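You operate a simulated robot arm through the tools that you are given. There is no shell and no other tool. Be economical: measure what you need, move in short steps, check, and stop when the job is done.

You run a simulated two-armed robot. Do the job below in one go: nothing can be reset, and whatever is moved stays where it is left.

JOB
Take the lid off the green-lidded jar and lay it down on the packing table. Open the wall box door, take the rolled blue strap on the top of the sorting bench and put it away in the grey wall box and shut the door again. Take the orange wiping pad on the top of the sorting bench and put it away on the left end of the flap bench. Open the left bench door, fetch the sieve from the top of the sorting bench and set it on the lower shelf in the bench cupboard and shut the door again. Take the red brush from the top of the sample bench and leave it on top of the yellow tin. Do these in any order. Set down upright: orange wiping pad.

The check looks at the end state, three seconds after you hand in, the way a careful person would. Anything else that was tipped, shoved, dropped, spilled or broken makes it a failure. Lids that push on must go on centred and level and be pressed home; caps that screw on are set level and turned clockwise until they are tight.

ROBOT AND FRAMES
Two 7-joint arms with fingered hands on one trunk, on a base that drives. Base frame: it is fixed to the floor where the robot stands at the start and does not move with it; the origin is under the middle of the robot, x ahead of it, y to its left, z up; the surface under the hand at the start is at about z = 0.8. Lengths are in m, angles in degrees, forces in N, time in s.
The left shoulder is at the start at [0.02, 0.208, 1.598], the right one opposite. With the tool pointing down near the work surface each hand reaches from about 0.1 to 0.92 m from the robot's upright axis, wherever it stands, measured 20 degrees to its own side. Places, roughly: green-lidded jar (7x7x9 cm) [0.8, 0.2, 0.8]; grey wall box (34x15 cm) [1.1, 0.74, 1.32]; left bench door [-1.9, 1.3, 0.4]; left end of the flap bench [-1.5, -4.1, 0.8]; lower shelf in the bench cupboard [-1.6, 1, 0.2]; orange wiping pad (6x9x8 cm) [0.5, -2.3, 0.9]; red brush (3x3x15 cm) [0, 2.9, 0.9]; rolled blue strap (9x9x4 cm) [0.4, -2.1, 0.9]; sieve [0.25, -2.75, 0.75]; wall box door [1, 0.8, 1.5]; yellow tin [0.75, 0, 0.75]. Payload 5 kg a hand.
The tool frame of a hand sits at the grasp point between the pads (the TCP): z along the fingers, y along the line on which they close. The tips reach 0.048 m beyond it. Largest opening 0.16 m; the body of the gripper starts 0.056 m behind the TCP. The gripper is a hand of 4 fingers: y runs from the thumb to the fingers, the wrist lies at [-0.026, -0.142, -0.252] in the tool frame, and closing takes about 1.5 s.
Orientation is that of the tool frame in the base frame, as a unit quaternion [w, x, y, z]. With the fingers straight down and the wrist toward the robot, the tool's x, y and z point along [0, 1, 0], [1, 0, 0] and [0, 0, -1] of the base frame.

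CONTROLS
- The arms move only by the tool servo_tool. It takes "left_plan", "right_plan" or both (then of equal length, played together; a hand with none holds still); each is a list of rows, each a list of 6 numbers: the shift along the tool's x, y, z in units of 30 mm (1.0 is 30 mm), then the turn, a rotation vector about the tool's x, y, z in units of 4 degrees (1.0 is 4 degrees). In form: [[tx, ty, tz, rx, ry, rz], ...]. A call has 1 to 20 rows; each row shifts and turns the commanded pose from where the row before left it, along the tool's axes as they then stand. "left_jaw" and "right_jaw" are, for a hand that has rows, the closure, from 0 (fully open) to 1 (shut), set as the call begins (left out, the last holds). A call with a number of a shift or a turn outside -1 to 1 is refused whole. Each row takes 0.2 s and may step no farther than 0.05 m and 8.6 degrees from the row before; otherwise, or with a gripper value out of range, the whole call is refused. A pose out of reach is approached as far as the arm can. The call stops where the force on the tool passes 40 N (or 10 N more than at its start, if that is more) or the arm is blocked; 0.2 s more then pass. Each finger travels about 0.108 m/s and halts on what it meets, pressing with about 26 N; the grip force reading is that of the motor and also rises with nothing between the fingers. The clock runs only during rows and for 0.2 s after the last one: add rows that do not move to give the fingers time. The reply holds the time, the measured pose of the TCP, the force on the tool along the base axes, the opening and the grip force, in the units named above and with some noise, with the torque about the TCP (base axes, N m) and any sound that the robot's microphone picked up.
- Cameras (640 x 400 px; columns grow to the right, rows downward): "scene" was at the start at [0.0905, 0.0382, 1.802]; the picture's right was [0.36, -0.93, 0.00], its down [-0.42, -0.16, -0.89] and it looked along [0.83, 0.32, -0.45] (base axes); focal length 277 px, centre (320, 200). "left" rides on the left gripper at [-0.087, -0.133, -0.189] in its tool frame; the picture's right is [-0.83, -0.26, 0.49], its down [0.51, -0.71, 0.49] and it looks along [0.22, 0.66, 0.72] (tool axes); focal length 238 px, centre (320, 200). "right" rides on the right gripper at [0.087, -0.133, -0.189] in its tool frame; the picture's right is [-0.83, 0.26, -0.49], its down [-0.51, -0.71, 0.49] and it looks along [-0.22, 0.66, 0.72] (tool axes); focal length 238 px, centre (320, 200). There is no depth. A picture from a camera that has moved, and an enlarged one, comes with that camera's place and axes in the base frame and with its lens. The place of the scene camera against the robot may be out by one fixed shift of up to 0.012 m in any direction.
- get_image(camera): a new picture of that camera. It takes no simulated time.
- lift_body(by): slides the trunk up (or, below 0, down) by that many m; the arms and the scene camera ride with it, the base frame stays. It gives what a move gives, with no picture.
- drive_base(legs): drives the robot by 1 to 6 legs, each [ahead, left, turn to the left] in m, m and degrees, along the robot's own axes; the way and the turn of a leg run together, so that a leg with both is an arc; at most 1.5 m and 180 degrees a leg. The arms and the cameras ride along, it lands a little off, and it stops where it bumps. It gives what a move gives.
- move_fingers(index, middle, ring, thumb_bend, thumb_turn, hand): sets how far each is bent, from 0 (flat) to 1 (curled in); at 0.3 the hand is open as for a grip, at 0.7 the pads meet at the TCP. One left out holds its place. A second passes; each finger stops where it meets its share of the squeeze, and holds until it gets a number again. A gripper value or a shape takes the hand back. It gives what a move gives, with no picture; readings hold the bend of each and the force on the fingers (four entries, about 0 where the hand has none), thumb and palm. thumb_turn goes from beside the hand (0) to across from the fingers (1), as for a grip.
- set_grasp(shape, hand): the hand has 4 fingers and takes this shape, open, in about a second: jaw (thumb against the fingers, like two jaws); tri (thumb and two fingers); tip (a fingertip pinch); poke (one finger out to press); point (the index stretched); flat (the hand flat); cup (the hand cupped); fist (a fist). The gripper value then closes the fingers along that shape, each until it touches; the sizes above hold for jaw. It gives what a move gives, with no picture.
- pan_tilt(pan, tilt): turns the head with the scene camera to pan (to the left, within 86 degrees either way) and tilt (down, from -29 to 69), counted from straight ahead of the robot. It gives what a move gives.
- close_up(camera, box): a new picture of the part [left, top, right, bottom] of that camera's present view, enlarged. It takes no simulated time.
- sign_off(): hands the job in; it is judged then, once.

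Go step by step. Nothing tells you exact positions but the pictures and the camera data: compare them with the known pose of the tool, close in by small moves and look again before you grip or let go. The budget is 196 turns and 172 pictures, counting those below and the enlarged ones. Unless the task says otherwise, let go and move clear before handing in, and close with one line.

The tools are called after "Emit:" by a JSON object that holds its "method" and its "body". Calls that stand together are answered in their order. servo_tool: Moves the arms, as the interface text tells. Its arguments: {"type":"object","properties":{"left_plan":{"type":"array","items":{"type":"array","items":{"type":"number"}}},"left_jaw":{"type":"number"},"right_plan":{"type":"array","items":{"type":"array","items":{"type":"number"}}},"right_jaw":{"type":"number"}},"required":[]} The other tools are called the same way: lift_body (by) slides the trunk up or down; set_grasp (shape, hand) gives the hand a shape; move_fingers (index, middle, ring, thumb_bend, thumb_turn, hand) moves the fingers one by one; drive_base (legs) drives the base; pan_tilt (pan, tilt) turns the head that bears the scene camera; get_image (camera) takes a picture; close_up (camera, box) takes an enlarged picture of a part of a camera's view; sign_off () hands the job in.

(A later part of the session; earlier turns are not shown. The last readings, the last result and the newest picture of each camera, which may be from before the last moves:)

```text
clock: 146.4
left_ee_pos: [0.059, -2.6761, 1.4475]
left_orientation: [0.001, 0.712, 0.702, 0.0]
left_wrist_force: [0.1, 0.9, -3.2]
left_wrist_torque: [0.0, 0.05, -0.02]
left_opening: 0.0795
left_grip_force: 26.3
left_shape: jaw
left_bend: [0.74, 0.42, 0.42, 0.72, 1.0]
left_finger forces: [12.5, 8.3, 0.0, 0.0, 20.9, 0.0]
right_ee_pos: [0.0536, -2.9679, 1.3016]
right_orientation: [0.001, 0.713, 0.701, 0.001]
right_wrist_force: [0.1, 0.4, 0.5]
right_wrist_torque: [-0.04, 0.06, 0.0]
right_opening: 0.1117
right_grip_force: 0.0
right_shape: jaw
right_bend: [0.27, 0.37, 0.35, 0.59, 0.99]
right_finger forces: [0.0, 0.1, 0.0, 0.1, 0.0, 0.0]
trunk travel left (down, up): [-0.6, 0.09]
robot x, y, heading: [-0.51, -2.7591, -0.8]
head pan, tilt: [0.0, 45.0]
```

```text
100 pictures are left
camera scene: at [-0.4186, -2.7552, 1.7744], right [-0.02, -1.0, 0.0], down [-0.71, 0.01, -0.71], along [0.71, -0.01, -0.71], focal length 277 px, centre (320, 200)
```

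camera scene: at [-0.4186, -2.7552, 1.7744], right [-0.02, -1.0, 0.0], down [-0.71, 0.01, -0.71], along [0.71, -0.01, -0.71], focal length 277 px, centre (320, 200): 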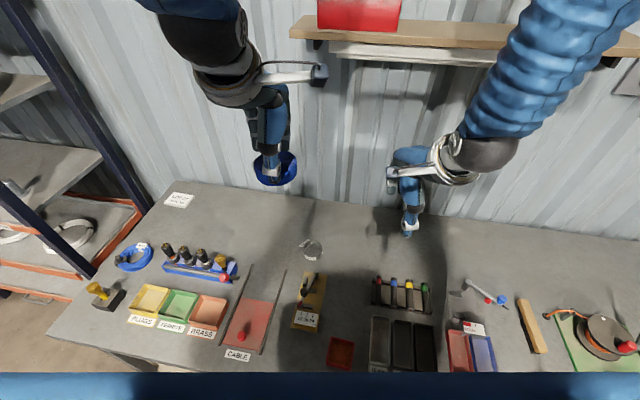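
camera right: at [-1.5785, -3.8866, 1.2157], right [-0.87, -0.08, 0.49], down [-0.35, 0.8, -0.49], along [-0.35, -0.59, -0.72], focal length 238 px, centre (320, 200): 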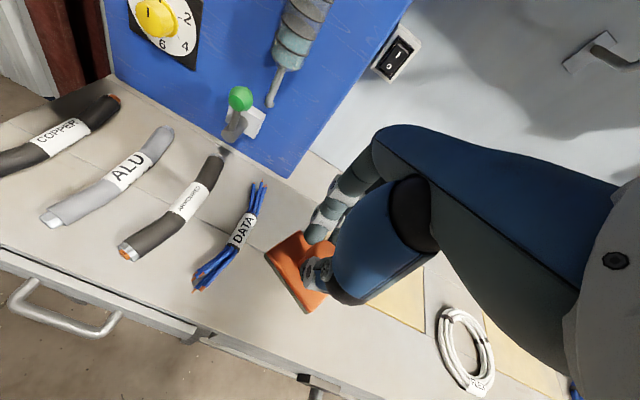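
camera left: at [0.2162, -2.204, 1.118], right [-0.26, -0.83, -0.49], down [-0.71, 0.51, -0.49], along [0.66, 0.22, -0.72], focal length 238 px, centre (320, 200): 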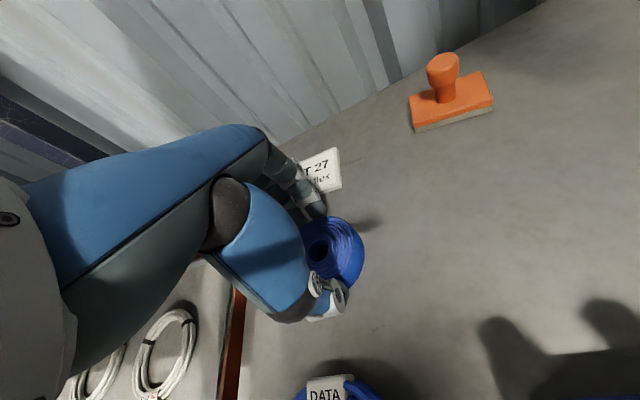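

The base bumped the bench front, so I'll back off slightly. Then I'll shift the left hand aside and bring the right hand over the sieve at about (0.215, -2.73).

Emit:
{"method": "drive_base", "body": {"legs": [[-0.04, -0.1, 0]]}}

Emit:
{"method": "close_up", "body": {"camera": "scene", "box": [230, 190, 390, 320]}}

```text
clock: 147.6
left_ee_pos: [0.0079, -2.7584, 1.449]
left_orientation: [0.002, 0.708, 0.706, 0.0]
left_wrist_force: [0.4, -0.5, -2.4]
left_wrist_torque: [0.0, -0.01, 0.01]
left_opening: 0.0793
left_grip_force: 26.0
left_shape: jaw
left_bend: [0.74, 0.42, 0.42, 0.72, 1.0]
left_finger forces: [12.6, 8.2, 0.0, 0.0, 21.0, 0.0]
right_ee_pos: [0.0066, -3.0522, 1.3036]
right_orientation: [0.001, 0.709, 0.705, 0.001]
right_wrist_force: [-0.4, 0.2, 0.2]
right_wrist_torque: [-0.01, -0.11, -0.04]
right_opening: 0.1121
right_grip_force: 0.1
right_shape: jaw
right_bend: [0.27, 0.37, 0.35, 0.59, 0.99]
right_finger forces: [0.0, 0.1, 0.0, 0.1, 0.1, 0.0]
trunk travel left (down, up): [-0.6, 0.09]
robot x, y, heading: [-0.5537, -2.8503, -0.0]
head pan, tilt: [0.0, 45.0]
```

```text
3.08 times, centred on (310, 255) of scene
camera zoom: at [-0.4692, -2.8428, 1.7746], right [0.0, -1.0, 0.0], down [-0.71, 0.0, -0.71], along [0.71, -0.01, -0.71], focal length 851 px, centre (351, 31)
```

zoom: 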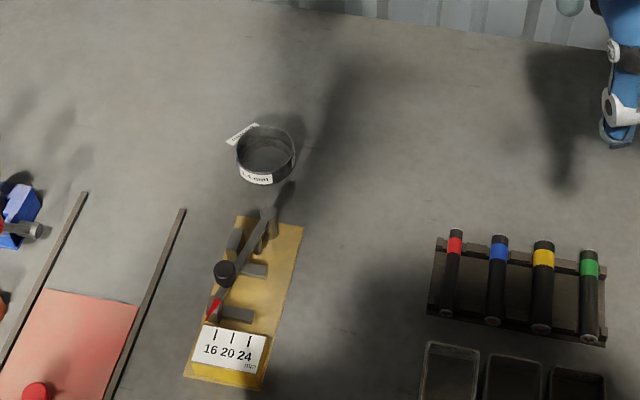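

Emit:
{"method": "drive_base", "body": {"legs": [[0, 0.25, 0]]}}

Emit:
{"method": "servo_tool", "body": {"left_plan": [[0.5, 0, -0.3, 0, 0, 0], [0.5, 0, -0.3, 0, 0, 0], [0.5, 0, -0.3, 0, 0, 0], [0.5, 0, -0.3, 0, 0, 0]]}}

Emit:
{"method": "get_image", "body": {"camera": "scene"}}

Emit:
{"method": "close_up", "body": {"camera": "scene", "box": [290, 200, 450, 300]}}

```text
clock: 149.4
left_ee_pos: [0.0104, -2.5164, 1.4477]
left_orientation: [0.001, 0.709, 0.706, 0.002]
left_wrist_force: [0.1, 0.1, -1.3]
left_wrist_torque: [0.03, -0.04, -0.02]
left_opening: 0.0796
left_grip_force: 26.0
left_shape: jaw
left_bend: [0.74, 0.42, 0.42, 0.72, 1.0]
left_finger forces: [12.6, 8.1, 0.1, 0.0, 20.9, 0.0]
right_ee_pos: [0.0089, -2.8066, 1.3028]
right_orientation: [0.001, 0.71, 0.704, 0.001]
right_wrist_force: [0.5, -0.5, -1.0]
right_wrist_torque: [0.01, -0.02, 0.0]
right_opening: 0.112
right_grip_force: 0.1
right_shape: jaw
right_bend: [0.27, 0.37, 0.35, 0.59, 0.99]
right_finger forces: [0.0, 0.0, 0.1, 0.0, 0.0, 0.0]
trunk travel left (down, up): [-0.6, 0.09]
robot x, y, heading: [-0.5503, -2.6071, -0.1]
head pan, tilt: [0.0, 45.0]
```

```text
clock: 150.4
left_ee_pos: [0.0084, -2.4599, 1.4805]
left_orientation: [0.006, 0.702, 0.713, -0.007]
left_wrist_force: [0.6, 0.4, -1.0]
left_wrist_torque: [0.12, 0.01, -0.22]
left_opening: 0.0794
left_grip_force: 25.8
left_shape: jaw
left_bend: [0.74, 0.42, 0.42, 0.72, 1.0]
left_finger forces: [12.5, 8.4, 0.1, 0.0, 21.0, 0.1]
left hand out of reach, approached as far as the arm can: row 3
right_ee_pos: [0.0087, -2.8052, 1.3037]
right_orientation: [0.003, 0.71, 0.704, 0.001]
right_wrist_force: [0.6, 0.4, -0.1]
right_wrist_torque: [-0.09, -0.03, -0.03]
right_opening: 0.1121
right_grip_force: 0.1
right_shape: jaw
right_bend: [0.27, 0.37, 0.35, 0.59, 0.99]
right_finger forces: [0.0, 0.0, 0.0, 0.0, 0.1, 0.0]
trunk travel left (down, up): [-0.6, 0.09]
robot x, y, heading: [-0.5496, -2.6012, -0.4]
head pan, tilt: [0.0, 45.0]
```

```text
98 pictures are left
camera scene: at [-0.4661, -2.5963, 1.7746], right [-0.01, -1.0, 0.0], down [-0.71, 0.0, -0.71], along [0.71, -0.01, -0.71], focal length 277 px, centre (320, 200)
```

scene: 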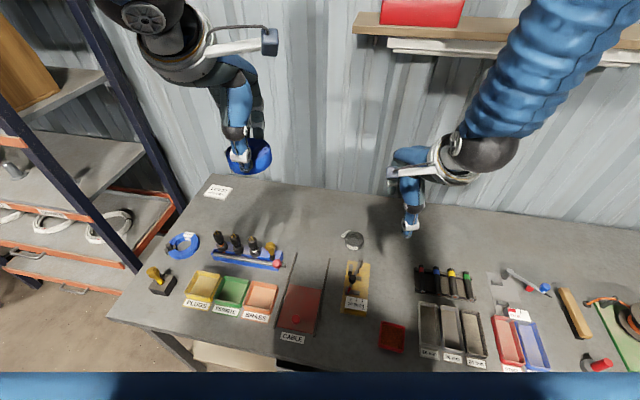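

```text
4.00 times, centred on (370, 250) of scene
camera zoom: at [-0.4661, -2.5963, 1.7746], right [-0.01, -1.0, 0.0], down [-0.71, 0.0, -0.71], along [0.71, -0.01, -0.71], focal length 1107 px, centre (120, 0)
```

zoom: 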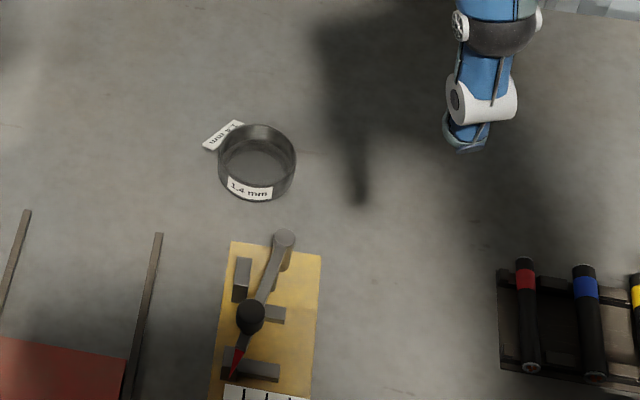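

Emit:
{"method": "servo_tool", "body": {"right_plan": [[0.256, 0.67, 0.9, 0, 0, 0], [0.256, 0.67, 0.9, 0, 0, 0], [0.256, 0.67, 0.9, 0, 0, 0], [0.256, 0.67, 0.9, 0, 0, 0], [0.256, 0.67, 0.9, 0, 0, 0], [0.256, 0.67, 0.9, 0, 0, 0], [0.256, 0.67, 0.9, 0, 0, 0], [0.256, 0.67, 0.9, 0, 0, 0], [0.256, 0.67, 0.9, 0, 0, 0], [0, 0, 0, 0, 0, 0]]}}

Emit:
{"method": "get_image", "body": {"camera": "right"}}

Emit:
{"method": "close_up", "body": {"camera": "scene", "box": [290, 180, 450, 300]}}

```text
clock: 152.6
left_ee_pos: [0.0095, -2.4619, 1.4796]
left_orientation: [0.001, 0.708, 0.706, 0.001]
left_wrist_force: [0.1, -1.0, -1.6]
left_wrist_torque: [0.01, -0.02, 0.04]
left_opening: 0.0794
left_grip_force: 25.8
left_shape: jaw
left_bend: [0.74, 0.42, 0.42, 0.72, 1.0]
left_finger forces: [12.5, 8.3, 0.1, 0.0, 20.9, 0.0]
right_ee_pos: [0.1922, -2.7396, 1.0594]
right_orientation: [0.002, 0.71, 0.705, 0.001]
right_wrist_force: [-0.6, -0.2, -0.4]
right_wrist_torque: [0.0, -0.08, 0.01]
right_opening: 0.1115
right_grip_force: 0.0
right_shape: jaw
right_bend: [0.27, 0.37, 0.35, 0.59, 0.99]
right_finger forces: [0.1, 0.0, 0.0, 0.1, 0.1, 0.1]
trunk travel left (down, up): [-0.6, 0.09]
robot x, y, heading: [-0.5513, -2.6038, -0.2]
head pan, tilt: [0.0, 45.0]
```

```text
96 pictures are left
camera right: at [0.0586, -2.6507, 1.2479], right [0.25, -0.84, 0.49], down [-0.71, -0.5, -0.49], along [0.66, -0.22, -0.72], focal length 238 px, centre (320, 200)
```

right: 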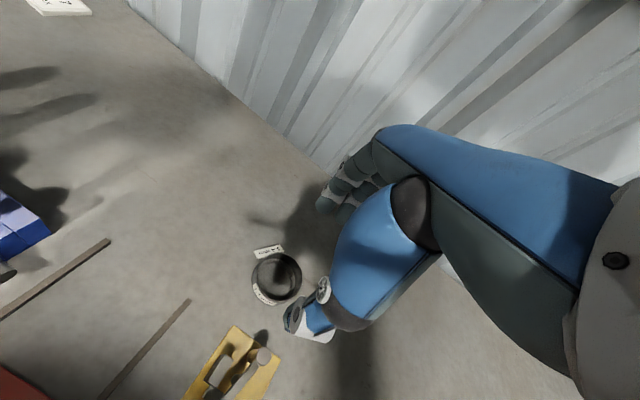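

```text
3.33 times, centred on (370, 240) of scene
camera zoom: at [-0.4663, -2.5986, 1.7746], right [-0.01, -1.0, 0.0], down [-0.71, 0.0, -0.71], along [0.71, 0.0, -0.71], focal length 922 px, centre (153, 67)
```

zoom: 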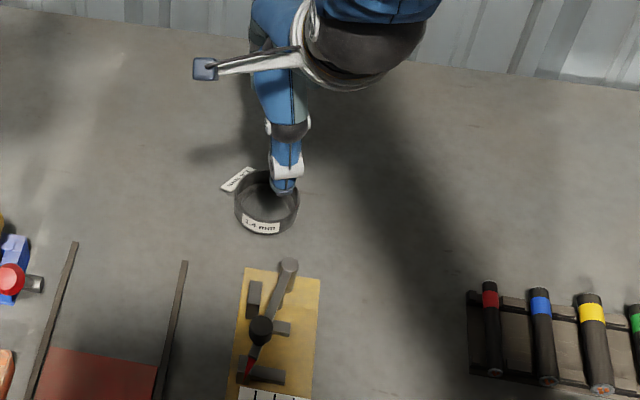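

Emit:
{"method": "close_up", "body": {"camera": "right", "box": [220, 220, 348, 340]}}

```text
3.33 times, centred on (284, 280) of right
camera zoom: at [0.0586, -2.6507, 1.2479], right [0.25, -0.84, 0.49], down [-0.71, -0.5, -0.49], along [0.66, -0.22, -0.72], focal length 794 px, centre (440, -67)
```

zoom: 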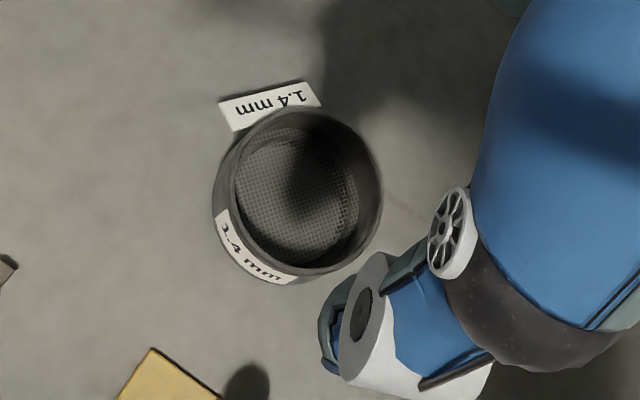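

The sieve sits at about (0.199, -2.733), 7.8 cm across, with a tag at its far left. I'll yaw the hand 25° to avoid the tag and go down partway.

Emit:
{"method": "servo_tool", "body": {"right_plan": [[0.1, 0.1, 0, 0, 0, 1], [0.1, 0.1, 0, 0, 0, 1], [0, 0, 0, 0, 0, 1], [0, 0, 0, 0, 0, 1], [0, 0, 0.5, 0, 0, 1], [0, 0, 0.8, 0, 0, 1], [0, 0, 0.8, 0, 0, 0.25], [0, 0, 0.8, 0, 0, 0], [0, 0, 0, 0, 0, 0]], "right_jaw": 0.18}}

Emit:
{"method": "close_up", "body": {"camera": "right", "box": [220, 160, 380, 340]}}

Emit:
{"method": "close_up", "body": {"camera": "scene", "box": [290, 180, 450, 300]}}

```text
clock: 154.6
left_ee_pos: [0.0098, -2.461, 1.4801]
left_orientation: [0.0, 0.709, 0.705, 0.001]
left_wrist_force: [1.1, -0.1, -1.5]
left_wrist_torque: [-0.01, 0.01, -0.05]
left_opening: 0.0794
left_grip_force: 26.2
left_shape: jaw
left_bend: [0.74, 0.42, 0.42, 0.72, 1.0]
left_finger forces: [12.5, 8.2, 0.0, 0.0, 21.0, 0.0]
right_ee_pos: [0.1982, -2.7326, 0.9725]
right_orientation: [0.0, 0.846, 0.534, 0.003]
right_wrist_force: [0.6, 0.2, -0.1]
right_wrist_torque: [-0.02, 0.01, -0.02]
right_opening: 0.131
right_grip_force: 0.1
right_shape: jaw
right_bend: [0.26, 0.34, 0.32, 0.49, 0.99]
right_finger forces: [0.1, 0.0, 0.0, 0.0, 0.1, 0.0]
trunk travel left (down, up): [-0.6, 0.09]
robot x, y, heading: [-0.5523, -2.6024, -0.3]
head pan, tilt: [0.0, 45.0]
```

```text
2.22 times, centred on (300, 250) of right
camera zoom: at [0.1152, -2.5968, 1.1611], right [-0.13, -0.86, 0.49], down [-0.86, -0.15, -0.49], along [0.5, -0.48, -0.72], focal length 530 px, centre (364, 89)
```

zoom: 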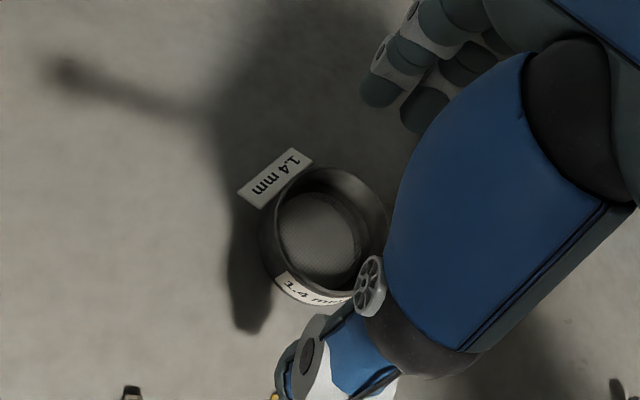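

```text
3.33 times, centred on (370, 240) of scene
camera zoom: at [-0.4658, -2.5981, 1.7746], right [-0.01, -1.0, 0.0], down [-0.71, 0.0, -0.71], along [0.71, 0.0, -0.71], focal length 922 px, centre (153, 67)
```

zoom: 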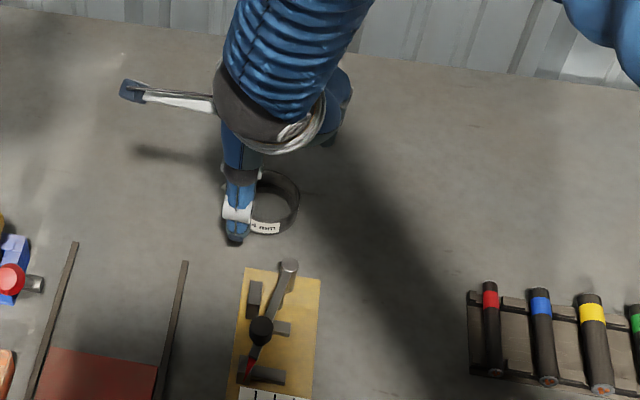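

The sieve centre is right under the hand. Lowering and gripping.

Emit:
{"method": "servo_tool", "body": {"right_plan": [[0, 0, 0.6, 0, 0, 0], [0, 0, 0.6, 0, 0, 0], [0, 0, 0.4, 0, 0, 0], [0, 0, 0, 0, 0, 0]]}}

Emit:
{"method": "servo_tool", "body": {"right_plan": [[0, 0, 0, 0, 0, 0], [0, 0, 0, 0, 0, 0], [0, 0, 0, 0, 0, 0], [0, 0, 0, 0, 0, 0], [0, 0, 0, 0, 0, 0], [0, 0, 0, 0, 0, 0]], "right_jaw": 1}}

Emit:
{"method": "close_up", "body": {"camera": "right", "box": [220, 160, 380, 340]}}

```text
clock: 155.6
left_ee_pos: [0.0095, -2.4601, 1.4803]
left_orientation: [0.0, 0.708, 0.706, 0.001]
left_wrist_force: [-0.1, 0.8, -1.3]
left_wrist_torque: [0.02, 0.03, 0.0]
left_opening: 0.0794
left_grip_force: 25.7
left_shape: jaw
left_bend: [0.74, 0.42, 0.42, 0.72, 1.0]
left_finger forces: [12.5, 8.2, 0.0, 0.0, 20.9, 0.0]
right_ee_pos: [0.1985, -2.7326, 0.9253]
right_orientation: [0.001, 0.845, 0.534, 0.002]
right_wrist_force: [-0.4, -0.5, -0.1]
right_wrist_torque: [0.04, 0.0, 0.01]
right_opening: 0.1311
right_grip_force: 0.1
right_shape: jaw
right_bend: [0.26, 0.34, 0.32, 0.49, 0.99]
right_finger forces: [0.0, 0.1, 0.1, 0.0, 0.0, 0.0]
trunk travel left (down, up): [-0.6, 0.09]
robot x, y, heading: [-0.5554, -2.6028, -0.4]
head pan, tilt: [0.0, 45.0]
```

```text
clock: 157.0
left_ee_pos: [0.009, -2.4601, 1.4795]
left_orientation: [0.0, 0.708, 0.706, 0.0]
left_wrist_force: [-0.5, -0.1, -2.4]
left_wrist_torque: [0.0, 0.04, 0.03]
left_opening: 0.0793
left_grip_force: 26.0
left_shape: jaw
left_bend: [0.74, 0.42, 0.42, 0.72, 1.0]
left_finger forces: [12.5, 8.3, 0.1, 0.1, 20.9, 0.1]
right_ee_pos: [0.1967, -2.7332, 0.9243]
right_orientation: [0.001, 0.845, 0.534, 0.002]
right_wrist_force: [0.2, -0.1, 0.0]
right_wrist_torque: [-0.01, -0.04, 0.0]
right_opening: 0.0689
right_grip_force: 26.7
right_shape: jaw
right_bend: [0.74, 0.47, 0.49, 0.72, 1.0]
right_finger forces: [12.9, 8.0, 0.0, 0.1, 20.1, 0.1]
trunk travel left (down, up): [-0.6, 0.09]
robot x, y, heading: [-0.553, -2.5993, -0.1]
head pan, tilt: [0.0, 45.0]
```

```text
2.22 times, centred on (300, 250) of right
camera zoom: at [0.115, -2.5968, 1.1129], right [-0.13, -0.86, 0.49], down [-0.86, -0.15, -0.49], along [0.5, -0.48, -0.72], focal length 530 px, centre (364, 89)
```

zoom: 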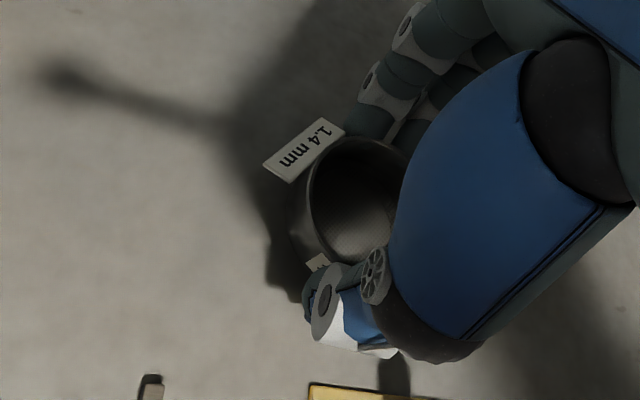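

Emit:
{"method": "servo_tool", "body": {"right_plan": [[0, 0, -0.4, 0, 0, 0], [0, 0, -0.8, 0, 0, 0], [0, 0, -1, 0, 0, 0], [0, 0, -1, 0, 0, 0], [0, 0, -1, 0, 0, 0], [0, 0, -1, 0, 0, 0], [0, 0, -1, 0, 0, -1], [0, 0, -1, 0, 0, -1], [0, 0, -1, 0, 0, -1], [0, 0, -1, 0, 0, -1], [0, 0, -1, 0, 0, -1], [0, 0, -1, 0, 0, -1], [-0.5, -0.6, -1, 0, 0, -0.25], [-0.5, -0.6, -1, 0, 0, 0], [-0.5, -0.6, -1, 0, 0, 0], [-0.5, -0.6, 0, 0, 0, 0]]}}

Emit:
{"method": "get_image", "body": {"camera": "right"}}

Emit:
{"method": "get_image", "body": {"camera": "scene"}}

```text
clock: 160.4
left_ee_pos: [0.0086, -2.4637, 1.4807]
left_orientation: [0.0, 0.709, 0.705, 0.001]
left_wrist_force: [0.0, -1.1, -1.5]
left_wrist_torque: [0.11, 0.0, 0.06]
left_opening: 0.0793
left_grip_force: 26.0
left_shape: jaw
left_bend: [0.74, 0.42, 0.42, 0.72, 1.0]
left_finger forces: [12.5, 8.3, 0.0, 0.0, 20.9, 0.0]
right_ee_pos: [0.123, -2.7946, 1.3516]
right_orientation: [0.001, 0.709, 0.705, 0.002]
right_wrist_force: [-0.5, -0.7, -1.0]
right_wrist_torque: [0.09, -0.02, -0.01]
right_opening: 0.0686
right_grip_force: 26.4
right_shape: jaw
right_bend: [0.74, 0.47, 0.49, 0.72, 1.0]
right_finger forces: [13.3, 8.2, 0.1, 0.0, 20.1, 0.0]
trunk travel left (down, up): [-0.6, 0.09]
robot x, y, heading: [-0.5519, -2.6017, -0.5]
head pan, tilt: [0.0, 45.0]
```

```text
90 pictures are left
camera right: at [-0.0095, -2.7056, 1.5391], right [0.25, -0.84, 0.49], down [-0.71, -0.5, -0.49], along [0.66, -0.22, -0.72], focal length 238 px, centre (320, 200)
```

right: 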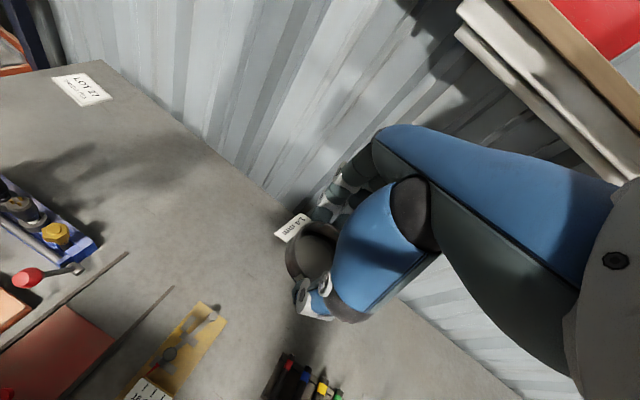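

```text
89 pictures are left
camera scene: at [-0.4661, -2.6007, 1.7745], right [-0.01, -1.0, 0.0], down [-0.71, 0.01, -0.71], along [0.71, 0.0, -0.71], focal length 277 px, centre (320, 200)
```

scene: 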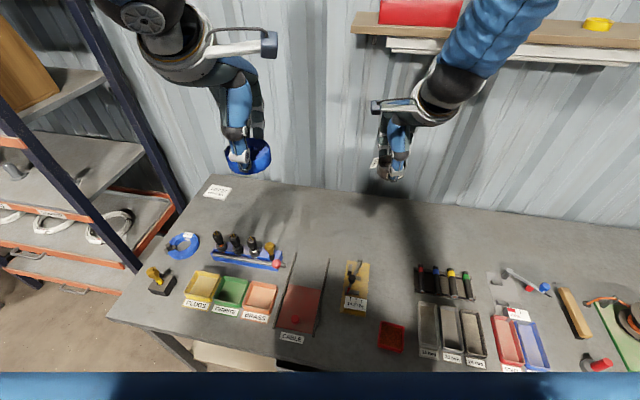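

The sieve, with its attached tag, is held. Driving both items back to the wall box.

Emit:
{"method": "drive_base", "body": {"legs": [[-0.15, 0, 0], [0, 0, 90], [1.5, 0, 0], [1.5, 0, 0], [0, 0, -90], [0.5, 0, 0]]}}

Emit:
{"method": "pan_tilt", "body": {"pan": 20, "tilt": 18}}

Emit:
{"method": "get_image", "body": {"camera": "scene"}}

```text
clock: 177.4
left_ee_pos: [-0.7938, 0.4615, 1.4815]
left_orientation: [0.0, -0.046, 0.999, 0.004]
left_wrist_force: [0.3, -1.0, -0.9]
left_wrist_torque: [0.09, 0.01, 0.01]
left_opening: 0.0793
left_grip_force: 26.4
left_shape: jaw
left_bend: [0.74, 0.42, 0.42, 0.72, 1.0]
left_finger forces: [12.6, 8.0, 0.1, 0.1, 20.7, 0.1]
right_ee_pos: [-0.4758, 0.6071, 1.3534]
right_orientation: [0.0, -0.046, 0.999, 0.003]
right_wrist_force: [0.9, -0.5, -1.0]
right_wrist_torque: [0.08, 0.0, 0.01]
right_opening: 0.0683
right_grip_force: 26.2
right_shape: jaw
right_bend: [0.74, 0.47, 0.49, 0.72, 1.0]
right_finger forces: [13.4, 8.2, 0.1, 0.1, 19.9, 0.1]
trunk travel left (down, up): [-0.6, 0.09]
robot x, y, heading: [-0.5966, -0.0784, 95.2]
head pan, tilt: [0.0, 45.0]
stopped in leg 4: the robot was blocked; the commanded pose is now the measured one
```

```text
clock: 178.3
left_ee_pos: [-0.7928, 0.4688, 1.4808]
left_orientation: [-0.001, -0.047, 0.999, 0.001]
left_wrist_force: [-0.4, -0.5, -2.7]
left_wrist_torque: [-0.03, -0.01, -0.03]
left_opening: 0.0793
left_grip_force: 25.9
left_shape: jaw
left_bend: [0.74, 0.42, 0.42, 0.72, 1.0]
left_finger forces: [12.5, 8.0, 0.0, 0.0, 20.6, 0.1]
right_ee_pos: [-0.4754, 0.614, 1.3514]
right_orientation: [0.0, -0.044, 0.999, 0.001]
right_wrist_force: [0.3, 0.6, -0.6]
right_wrist_torque: [-0.02, 0.01, 0.01]
right_opening: 0.0683
right_grip_force: 25.6
right_shape: jaw
right_bend: [0.74, 0.47, 0.49, 0.72, 1.0]
right_finger forces: [13.5, 8.1, 0.1, 0.0, 19.8, 0.1]
trunk travel left (down, up): [-0.6, 0.09]
robot x, y, heading: [-0.599, -0.0756, 95.1]
head pan, tilt: [20.0, 18.0]
```

```text
88 pictures are left
camera scene: at [-0.6435, 0.0243, 1.8163], right [0.91, 0.42, 0.0], down [0.13, -0.28, -0.95], along [-0.4, 0.86, -0.31], focal length 277 px, centre (320, 200)
```

scene: 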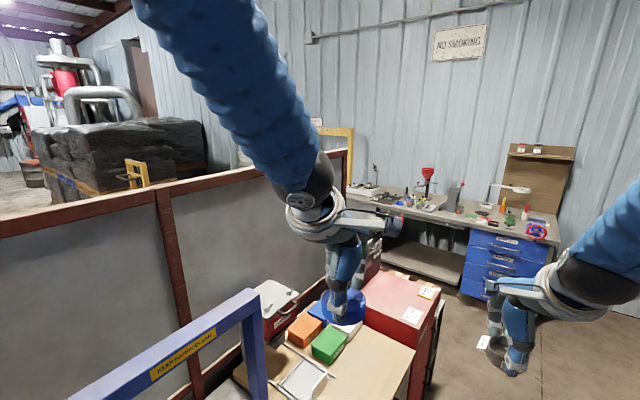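

Something on the left front blocked the base. Looking down.

Emit:
{"method": "pan_tilt", "body": {"pan": 45, "tilt": 60}}

Emit:
{"method": "get_image", "body": {"camera": "scene"}}

```text
clock: 179.4
left_ee_pos: [-0.7913, 0.4684, 1.4795]
left_orientation: [-0.002, -0.047, 0.999, 0.001]
left_wrist_force: [0.6, 0.7, -1.9]
left_wrist_torque: [-0.05, 0.01, -0.03]
left_opening: 0.079
left_grip_force: 26.1
left_shape: jaw
left_bend: [0.74, 0.42, 0.42, 0.72, 1.0]
left_finger forces: [12.6, 8.0, 0.0, 0.0, 20.7, 0.1]
right_ee_pos: [-0.4733, 0.6141, 1.3513]
right_orientation: [0.001, -0.044, 0.999, 0.001]
right_wrist_force: [0.8, 0.7, -0.5]
right_wrist_torque: [-0.05, 0.02, 0.0]
right_opening: 0.0683
right_grip_force: 25.9
right_shape: jaw
right_bend: [0.74, 0.47, 0.49, 0.72, 1.0]
right_finger forces: [13.5, 8.2, 0.1, 0.1, 19.8, 0.0]
trunk travel left (down, up): [-0.6, 0.09]
robot x, y, heading: [-0.5956, -0.0751, 95.1]
head pan, tilt: [45.0, 60.0]
```

```text
87 pictures are left
camera scene: at [-0.6551, -0.0179, 1.7551], right [0.64, 0.77, 0.0], down [0.66, -0.56, -0.5], along [-0.38, 0.32, -0.87], focal length 277 px, centre (320, 200)
```

scene: 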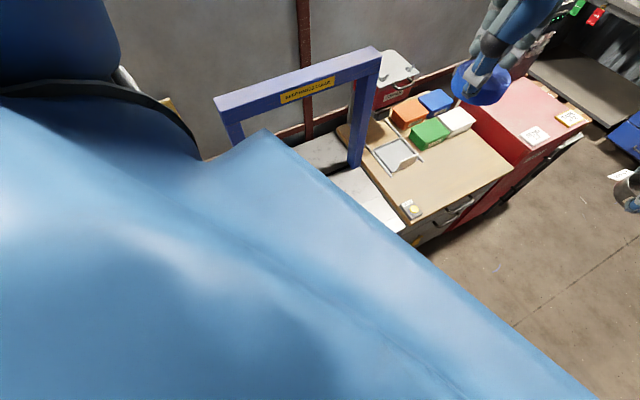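

A bench on the left (front edge near x = -0.7) stopped the base. Strafing away and continuing.

Emit:
{"method": "drive_base", "body": {"legs": [[0, -0.35, 0], [0.42, 0, 0], [0, 0, -95], [0.25, 0, 0]]}}

Emit:
{"method": "pan_tilt", "body": {"pan": 20, "tilt": 18}}

Emit:
{"method": "get_image", "body": {"camera": "scene"}}

```text
clock: 189.2
left_ee_pos: [0.5161, 0.5277, 1.4807]
left_orientation: [0.001, 0.703, 0.711, 0.002]
left_wrist_force: [0.0, -0.3, -1.8]
left_wrist_torque: [-0.02, 0.01, -0.02]
left_opening: 0.0789
left_grip_force: 26.1
left_shape: jaw
left_bend: [0.74, 0.42, 0.42, 0.72, 1.0]
left_finger forces: [12.4, 7.7, 0.0, 0.0, 20.1, 0.1]
right_ee_pos: [0.6348, 0.1978, 1.352]
right_orientation: [0.002, 0.704, 0.711, 0.002]
right_wrist_force: [-0.4, 0.6, -1.0]
right_wrist_torque: [-0.02, 0.02, 0.0]
right_opening: 0.0679
right_grip_force: 26.3
right_shape: jaw
right_bend: [0.74, 0.47, 0.49, 0.72, 1.0]
right_finger forces: [13.2, 8.0, 0.0, 0.1, 19.2, 0.0]
trunk travel left (down, up): [-0.6, 0.09]
robot x, y, heading: [-0.0398, 0.3751, 0.6]
head pan, tilt: [45.0, 60.0]
```

```text
clock: 190.3
left_ee_pos: [0.5171, 0.5274, 1.4808]
left_orientation: [0.001, 0.703, 0.711, 0.002]
left_wrist_force: [-0.6, -1.2, -1.7]
left_wrist_torque: [0.02, -0.02, -0.01]
left_opening: 0.0789
left_grip_force: 26.2
left_shape: jaw
left_bend: [0.74, 0.42, 0.42, 0.72, 1.0]
left_finger forces: [12.3, 7.8, 0.0, 0.0, 20.1, 0.0]
right_ee_pos: [0.637, 0.1986, 1.3511]
right_orientation: [0.001, 0.704, 0.711, 0.001]
right_wrist_force: [0.1, -0.2, -1.2]
right_wrist_torque: [-0.01, -0.07, -0.01]
right_opening: 0.0678
right_grip_force: 26.2
right_shape: jaw
right_bend: [0.74, 0.47, 0.49, 0.72, 1.0]
right_finger forces: [13.4, 7.9, 0.1, 0.0, 19.1, 0.0]
trunk travel left (down, up): [-0.6, 0.09]
robot x, y, heading: [-0.0424, 0.3803, 0.3]
head pan, tilt: [20.0, 18.0]
```

```text
86 pictures are left
camera scene: at [0.0513, 0.4134, 1.8164], right [0.35, -0.94, 0.0], down [-0.29, -0.11, -0.95], along [0.89, 0.34, -0.31], focal length 277 px, centre (320, 200)
```

scene: 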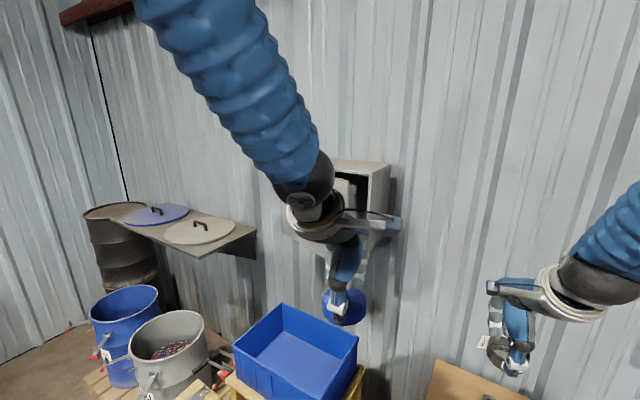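

Emit:
{"method": "get_image", "body": {"camera": "left"}}

Emit:
{"method": "close_up", "body": {"camera": "scene", "box": [250, 140, 410, 280]}}

```text
85 pictures are left
camera left: at [0.385, 0.4379, 1.6688], right [-0.25, -0.84, -0.49], down [-0.71, 0.5, -0.49], along [0.66, 0.23, -0.72], focal length 238 px, centre (320, 200)
```

left: 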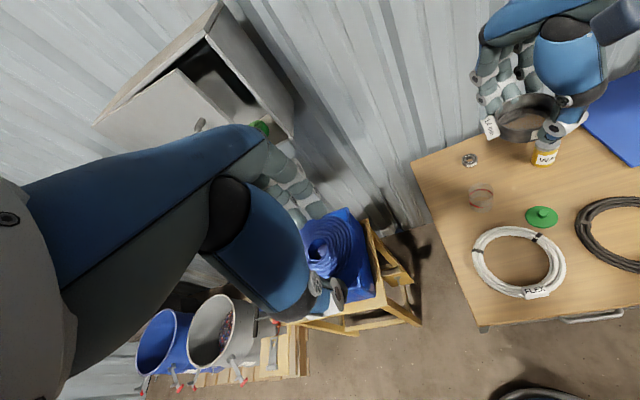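

```text
2.86 times, centred on (330, 210) of scene
camera zoom: at [0.0513, 0.4134, 1.8164], right [0.35, -0.94, 0.0], down [-0.29, -0.11, -0.95], along [0.89, 0.34, -0.31], focal length 790 px, centre (291, 171)
```

zoom: 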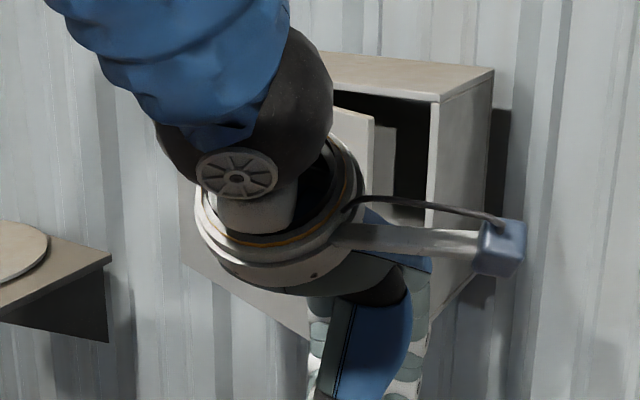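

The door has swung back to about 20° open because my finger brushed it earlier, and both hands are full. I'll set the strap down temporarily on a free part of the packing table, so the left hand can reopen the door the way it did before.

Emit:
{"method": "servo_tool", "body": {"right_plan": [[-0.7, -0.7, 0, 0, 0, 0], [-0.7, -0.7, 0, 0, 0, 0], [-0.7, -0.7, 0, 0, 0, 0], [-0.7, -0.7, 0, 0, 0, 0], [-0.7, -0.7, 0, 0, 0, 0], [-0.7, -0.7, 0, 0, 0, 0], [-0.7, -0.7, 0, 0, 0, 0], [-0.7, -0.7, 0, 0, 0, 0], [-0.7, 0, 0, 0, 0, 0], [-0.7, 0, 0, 0, 0, 0]]}}

Emit:
{"method": "drive_base", "body": {"legs": [[0, -0.33, 0]]}}

Emit:
{"method": "pan_tilt", "body": {"pan": -5, "tilt": 45}}

Emit:
{"method": "get_image", "body": {"camera": "scene"}}

```text
clock: 192.5
left_ee_pos: [0.5178, 0.5255, 1.4811]
left_orientation: [0.0, 0.703, 0.712, 0.001]
left_wrist_force: [0.4, -0.9, -2.1]
left_wrist_torque: [0.03, 0.03, 0.02]
left_opening: 0.0789
left_grip_force: 26.1
left_shape: jaw
left_bend: [0.74, 0.42, 0.42, 0.72, 1.0]
left_finger forces: [12.3, 7.7, 0.0, 0.0, 20.0, 0.1]
right_ee_pos: [0.4719, -0.0149, 1.3504]
right_orientation: [0.0, 0.702, 0.712, 0.001]
right_wrist_force: [0.2, -1.2, -1.7]
right_wrist_torque: [0.1, 0.0, 0.01]
right_opening: 0.0679
right_grip_force: 26.1
right_shape: jaw
right_bend: [0.74, 0.47, 0.49, 0.72, 1.0]
right_finger forces: [13.4, 8.1, 0.1, 0.0, 19.2, 0.1]
trunk travel left (down, up): [-0.6, 0.09]
robot x, y, heading: [-0.0408, 0.3745, 0.4]
head pan, tilt: [20.0, 18.0]
```

```text
clock: 194.7
left_ee_pos: [0.5212, 0.1978, 1.4788]
left_orientation: [0.001, 0.702, 0.712, 0.0]
left_wrist_force: [0.6, 1.1, -2.6]
left_wrist_torque: [-0.08, 0.03, -0.05]
left_opening: 0.0791
left_grip_force: 26.7
left_shape: jaw
left_bend: [0.74, 0.42, 0.42, 0.72, 1.0]
left_finger forces: [12.4, 7.8, 0.0, 0.0, 20.1, 0.1]
right_ee_pos: [0.4753, -0.344, 1.3515]
right_orientation: [0.001, 0.702, 0.712, 0.0]
right_wrist_force: [1.0, 0.8, -0.9]
right_wrist_torque: [-0.03, 0.0, -0.01]
right_opening: 0.0674
right_grip_force: 25.8
right_shape: jaw
right_bend: [0.74, 0.47, 0.49, 0.72, 1.0]
right_finger forces: [13.4, 8.2, 0.0, 0.0, 19.2, 0.1]
trunk travel left (down, up): [-0.6, 0.09]
robot x, y, heading: [-0.0391, 0.0412, 0.9]
head pan, tilt: [20.0, 18.0]
```

```text
clock: 195.6
left_ee_pos: [0.5213, 0.1955, 1.4812]
left_orientation: [-0.001, 0.702, 0.712, 0.001]
left_wrist_force: [-0.1, -1.0, -1.6]
left_wrist_torque: [-0.02, 0.04, 0.03]
left_opening: 0.0787
left_grip_force: 26.0
left_shape: jaw
left_bend: [0.74, 0.42, 0.42, 0.72, 1.0]
left_finger forces: [12.3, 7.7, 0.0, 0.0, 20.1, 0.1]
right_ee_pos: [0.4748, -0.3448, 1.3509]
right_orientation: [0.001, 0.703, 0.712, 0.0]
right_wrist_force: [-0.8, 0.2, -0.4]
right_wrist_torque: [0.02, 0.0, -0.02]
right_opening: 0.0678
right_grip_force: 26.0
right_shape: jaw
right_bend: [0.74, 0.47, 0.49, 0.72, 1.0]
right_finger forces: [13.4, 8.1, 0.0, 0.0, 19.1, 0.0]
trunk travel left (down, up): [-0.6, 0.09]
robot x, y, heading: [-0.0366, 0.0425, 0.8]
head pan, tilt: [-5.0, 45.0]
```

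```text
83 pictures are left
camera scene: at [0.0496, 0.0418, 1.7746], right [-0.07, -1.0, 0.0], down [-0.7, 0.05, -0.71], along [0.71, -0.05, -0.71], focal length 277 px, centre (320, 200)
```

scene: 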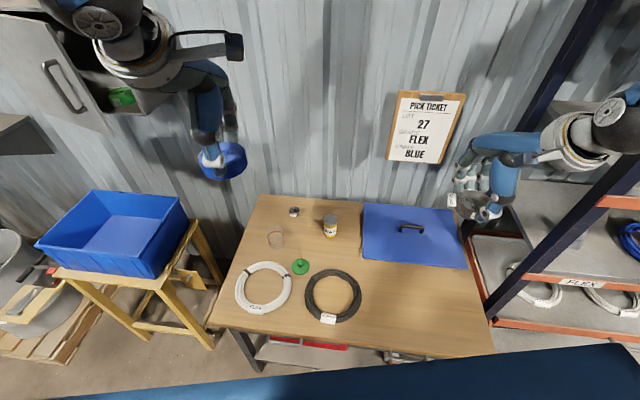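

Emit:
{"method": "drive_base", "body": {"legs": [[0.05, 0, 0]]}}

Emit:
{"method": "servo_tool", "body": {"left_plan": [[-0.42, 0.75, 0, 0, 0, 0], [-0.42, 0.75, 0, 0, 0, 0], [-0.42, 0.75, 0.3, 0, 0, 0], [-0.42, 0.75, 1, 0, 0, 0], [-0.42, 0.75, 1, 0, 0, 0], [-0.42, 0.75, 1, 0, 0, 0], [-0.42, 0.75, 1, 0, 0, 0], [-0.42, 0.75, 1, 0, 0, 0], [-0.42, 0.75, 1, 0, 0, 0], [-0.42, 0.75, 1, 0, 0, 0], [-0.42, 0.75, 1, 0, 0, 0], [-0.1, 0.3, 1, 0, 0, 0], [0, 0, 1, 0, 0, 0], [0, 0, 1, 0, 0, 0], [0, 0, 1, 0, 0, 0], [0, 0, 1, 0, 0, 0]]}}

Emit:
{"method": "get_image", "body": {"camera": "left"}}

Emit:
{"method": "get_image", "body": {"camera": "scene"}}

```text
clock: 196.6
left_ee_pos: [0.5612, 0.1971, 1.4835]
left_orientation: [0.002, 0.701, 0.713, 0.004]
left_wrist_force: [-2.7, -0.9, -0.7]
left_wrist_torque: [0.0, -0.29, 0.08]
left_opening: 0.0789
left_grip_force: 25.8
left_shape: jaw
left_bend: [0.74, 0.42, 0.42, 0.72, 1.0]
left_finger forces: [12.4, 7.6, 0.1, 0.1, 20.4, 0.1]
right_ee_pos: [0.5173, -0.3431, 1.3539]
right_orientation: [0.002, 0.702, 0.712, 0.003]
right_wrist_force: [-2.6, 0.8, 0.2]
right_wrist_torque: [-0.06, -0.29, -0.05]
right_opening: 0.0676
right_grip_force: 26.0
right_shape: jaw
right_bend: [0.74, 0.47, 0.49, 0.72, 1.0]
right_finger forces: [13.4, 8.1, 0.0, 0.1, 19.3, 0.0]
trunk travel left (down, up): [-0.6, 0.09]
robot x, y, heading: [0.0116, 0.0411, 0.8]
head pan, tilt: [-5.0, 45.0]
```

```text
clock: 200.0
left_ee_pos: [0.8297, 0.06, 1.0815]
left_orientation: [0.001, 0.701, 0.713, 0.002]
left_wrist_force: [1.9, 0.1, 0.2]
left_wrist_torque: [0.0, 0.14, -0.02]
left_opening: 0.0784
left_grip_force: 26.1
left_shape: jaw
left_bend: [0.74, 0.42, 0.42, 0.72, 1.0]
left_finger forces: [12.5, 7.8, 0.0, 0.1, 20.0, 0.0]
right_ee_pos: [0.525, -0.3437, 1.3488]
right_orientation: [0.0, 0.702, 0.712, 0.0]
right_wrist_force: [0.3, 0.7, -0.3]
right_wrist_torque: [-0.01, 0.03, 0.01]
right_opening: 0.0678
right_grip_force: 26.0
right_shape: jaw
right_bend: [0.74, 0.47, 0.49, 0.72, 1.0]
right_finger forces: [13.4, 8.2, 0.0, 0.0, 19.3, 0.0]
trunk travel left (down, up): [-0.6, 0.09]
robot x, y, heading: [0.0125, 0.0418, 0.9]
head pan, tilt: [-5.0, 45.0]
```

```text
82 pictures are left
camera left: at [0.6983, -0.0304, 1.2703], right [-0.24, -0.84, -0.49], down [-0.72, 0.5, -0.49], along [0.65, 0.23, -0.72], focal length 238 px, centre (320, 200)
```

left: 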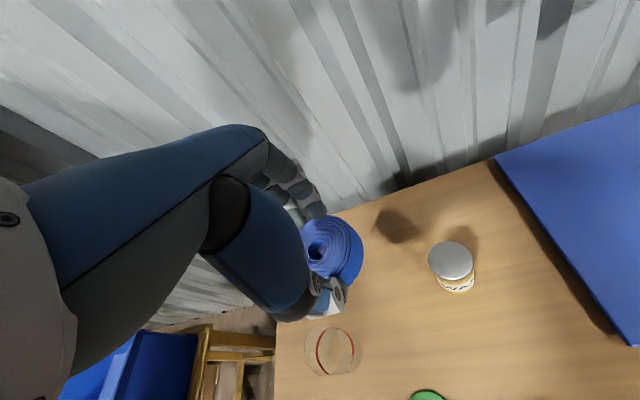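

```text
81 pictures are left
camera scene: at [0.099, 0.0423, 1.7744], right [-0.07, -1.0, 0.0], down [-0.71, 0.05, -0.71], along [0.7, -0.05, -0.71], focal length 277 px, centre (320, 200)
```

scene: 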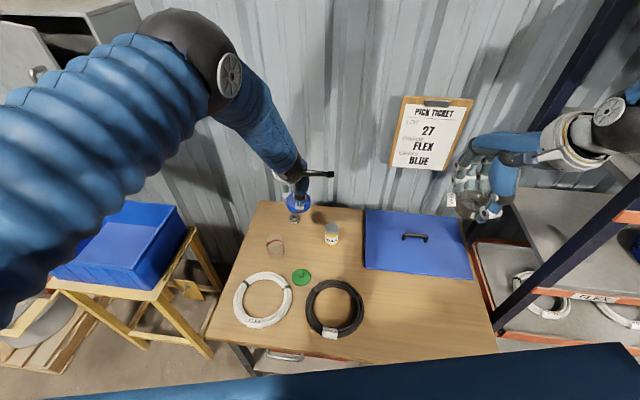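

Tin is at (0.817, -0.069) and the jar at (0.77, 0.16). I'll lower the strap between them.

Emit:
{"method": "servo_tool", "body": {"left_plan": [[-0.4, 0.1, 0.7, 0, 0, 0], [0, 0, 1, 0, 0, 0], [0, 0, 1, 0, 0, 0], [0, 0, 1, 0, 0, 0], [0, 0, 1, 0, 0, 0], [0, 0, 1, 0, 0, 0], [0, 0, 0.8, 0, 0, 0], [0, 0, 0, 0, 0, 0]]}}

Emit:
{"method": "get_image", "body": {"camera": "left"}}

Emit:
{"method": "close_up", "body": {"camera": "scene", "box": [230, 180, 390, 300]}}

```text
clock: 201.8
left_ee_pos: [0.8322, 0.0484, 0.8869]
left_orientation: [0.0, 0.702, 0.712, 0.001]
left_wrist_force: [-0.3, -0.3, -2.7]
left_wrist_torque: [-0.01, -0.03, -0.02]
left_opening: 0.0787
left_grip_force: 25.8
left_shape: jaw
left_bend: [0.74, 0.42, 0.42, 0.72, 1.0]
left_finger forces: [12.2, 7.5, 0.0, 0.1, 20.0, 0.0]
right_ee_pos: [0.5231, -0.3436, 1.3507]
right_orientation: [0.001, 0.702, 0.712, 0.001]
right_wrist_force: [-0.4, 0.2, -1.0]
right_wrist_torque: [0.0, -0.06, 0.0]
right_opening: 0.0677
right_grip_force: 25.9
right_shape: jaw
right_bend: [0.74, 0.47, 0.49, 0.72, 1.0]
right_finger forces: [13.3, 8.2, 0.0, 0.0, 19.2, 0.1]
trunk travel left (down, up): [-0.6, 0.09]
robot x, y, heading: [0.0107, 0.0416, 0.7]
head pan, tilt: [-5.0, 45.0]
```

```text
80 pictures are left
camera left: at [0.7001, -0.0414, 1.0753], right [-0.24, -0.84, -0.49], down [-0.72, 0.5, -0.49], along [0.65, 0.23, -0.72], focal length 238 px, centre (320, 200)
```

left: 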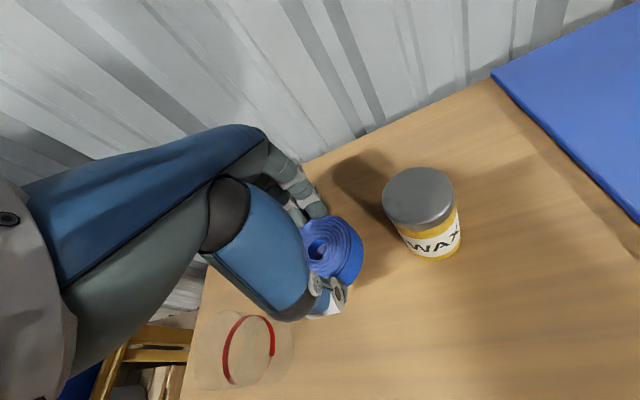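

```text
3.33 times, centred on (310, 240) of scene
camera zoom: at [0.0977, 0.042, 1.7746], right [-0.07, -1.0, 0.0], down [-0.71, 0.05, -0.71], along [0.7, -0.05, -0.71], focal length 922 px, centre (353, 67)
```

zoom: 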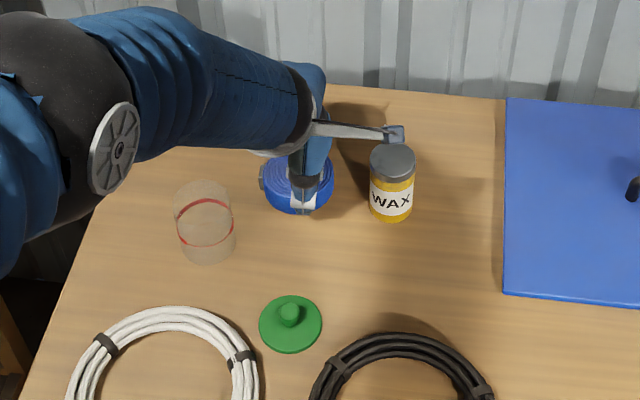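

Emit:
{"method": "servo_tool", "body": {"left_plan": [[0, 0, 0.25, 0, 0, 0], [0, 0, 0.25, 0, 0, 0], [0, 0, 0.1, 0, 0, 0], [0, 0, 0.1, 0, 0, 0], [0, 0, 0, 0, 0, 0]]}}

Emit:
{"method": "servo_tool", "body": {"left_plan": [[0, 0, 0.05, 0, 0, 0], [0, 0, 0, 0, 0, 0]]}}

```text
clock: 203.0
left_ee_pos: [0.8318, 0.0477, 0.8688]
left_orientation: [0.002, 0.702, 0.712, 0.002]
left_wrist_force: [-3.8, 0.0, 19.6]
left_wrist_torque: [0.05, -0.02, 0.04]
left_opening: 0.0792
left_grip_force: 25.6
left_shape: jaw
left_bend: [0.74, 0.42, 0.42, 0.72, 1.0]
left_finger forces: [13.2, 9.0, 0.1, 0.0, 26.1, 0.0]
right_ee_pos: [0.5225, -0.3438, 1.3525]
right_orientation: [0.001, 0.702, 0.712, 0.002]
right_wrist_force: [-1.0, 0.2, -0.9]
right_wrist_torque: [-0.01, -0.05, 0.01]
right_opening: 0.0677
right_grip_force: 25.8
right_shape: jaw
right_bend: [0.74, 0.47, 0.49, 0.72, 1.0]
right_finger forces: [13.4, 8.2, 0.0, 0.0, 19.2, 0.1]
trunk travel left (down, up): [-0.6, 0.09]
robot x, y, heading: [0.014, 0.0456, 0.8]
head pan, tilt: [-5.0, 45.0]
```

```text
clock: 203.6
left_ee_pos: [0.8318, 0.0482, 0.8677]
left_orientation: [0.002, 0.703, 0.711, 0.004]
left_wrist_force: [-1.4, -1.5, 32.9]
left_wrist_torque: [0.04, -0.19, -0.01]
left_opening: 0.08
left_grip_force: 26.0
left_shape: jaw
left_bend: [0.74, 0.42, 0.42, 0.73, 1.0]
left_finger forces: [14.9, 10.0, 0.0, 0.0, 27.1, 0.1]
right_ee_pos: [0.5208, -0.3446, 1.3515]
right_orientation: [0.001, 0.703, 0.712, 0.002]
right_wrist_force: [0.8, 0.7, 0.0]
right_wrist_torque: [0.04, -0.01, 0.01]
right_opening: 0.0677
right_grip_force: 26.6
right_shape: jaw
right_bend: [0.74, 0.47, 0.49, 0.72, 1.0]
right_finger forces: [13.4, 8.2, 0.0, 0.1, 19.3, 0.0]
trunk travel left (down, up): [-0.6, 0.09]
robot x, y, heading: [0.009, 0.0464, 0.8]
head pan, tilt: [-5.0, 45.0]
```

On the table. Releasing (partial opening) and rising.

Emit:
{"method": "servo_tool", "body": {"left_plan": [[0, 0, -0.08, 0, 0, 0], [0, 0, 0, 0, 0, 0], [0, 0, 0, 0, 0, 0], [0, 0, 0, 0, 0, 0], [0, 0, -0.4, 0, 0, 0], [0, 0, -1, 0, 0, 0], [0, 0, -1, 0, 0, 0], [0, 0, -1, 0, 0, 0], [0, 0, -1, 0, 0, 0], [0, -0.4, -1, 0, 0, 0], [0, -0.6, -1, 0, 0, 0], [0, -0.7, -1, 0, 0, 0], [0, -0.7, -1, 0, 0, 0], [0.3, -0.7, -1, 0, 0, 0], [0.7, -0.7, -1, 0, 0, 0], [0.7, -0.7, -1, 0, 0, 0], [0.7, -0.7, -1, 0, 0, 0], [0.7, -0.7, -1, 0, 0, 0], [0.7, -0.5, -1, 0, 0, 0], [0.7, 0, -1, 0, 0, 0]], "left_jaw": 0.27}}

Emit:
{"method": "get_image", "body": {"camera": "scene"}}

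```text
clock: 207.8
left_ee_pos: [0.6352, 0.1806, 1.3296]
left_orientation: [0.001, 0.702, 0.712, 0.0]
left_wrist_force: [-0.7, 0.1, -0.3]
left_wrist_torque: [-0.08, -0.1, -0.02]
left_opening: 0.1169
left_grip_force: 0.1
left_shape: jaw
left_bend: [0.27, 0.36, 0.34, 0.57, 0.99]
left_finger forces: [0.1, 0.0, 0.0, 0.0, 0.0, 0.1]
right_ee_pos: [0.5219, -0.3431, 1.3514]
right_orientation: [0.001, 0.703, 0.712, 0.0]
right_wrist_force: [-0.6, 0.3, -0.4]
right_wrist_torque: [0.01, -0.05, 0.0]
right_opening: 0.0678
right_grip_force: 25.5
right_shape: jaw
right_bend: [0.74, 0.47, 0.49, 0.72, 1.0]
right_finger forces: [13.4, 8.3, 0.1, 0.0, 19.1, 0.0]
trunk travel left (down, up): [-0.6, 0.09]
robot x, y, heading: [0.0091, 0.0413, 0.8]
head pan, tilt: [-5.0, 45.0]
```

```text
78 pictures are left
camera scene: at [0.0966, 0.0436, 1.7746], right [-0.07, -1.0, 0.0], down [-0.7, 0.05, -0.71], along [0.71, -0.05, -0.71], focal length 277 px, centre (320, 200)
```

scene: 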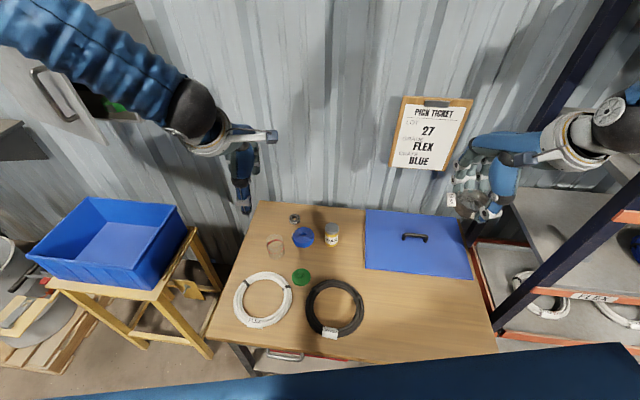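

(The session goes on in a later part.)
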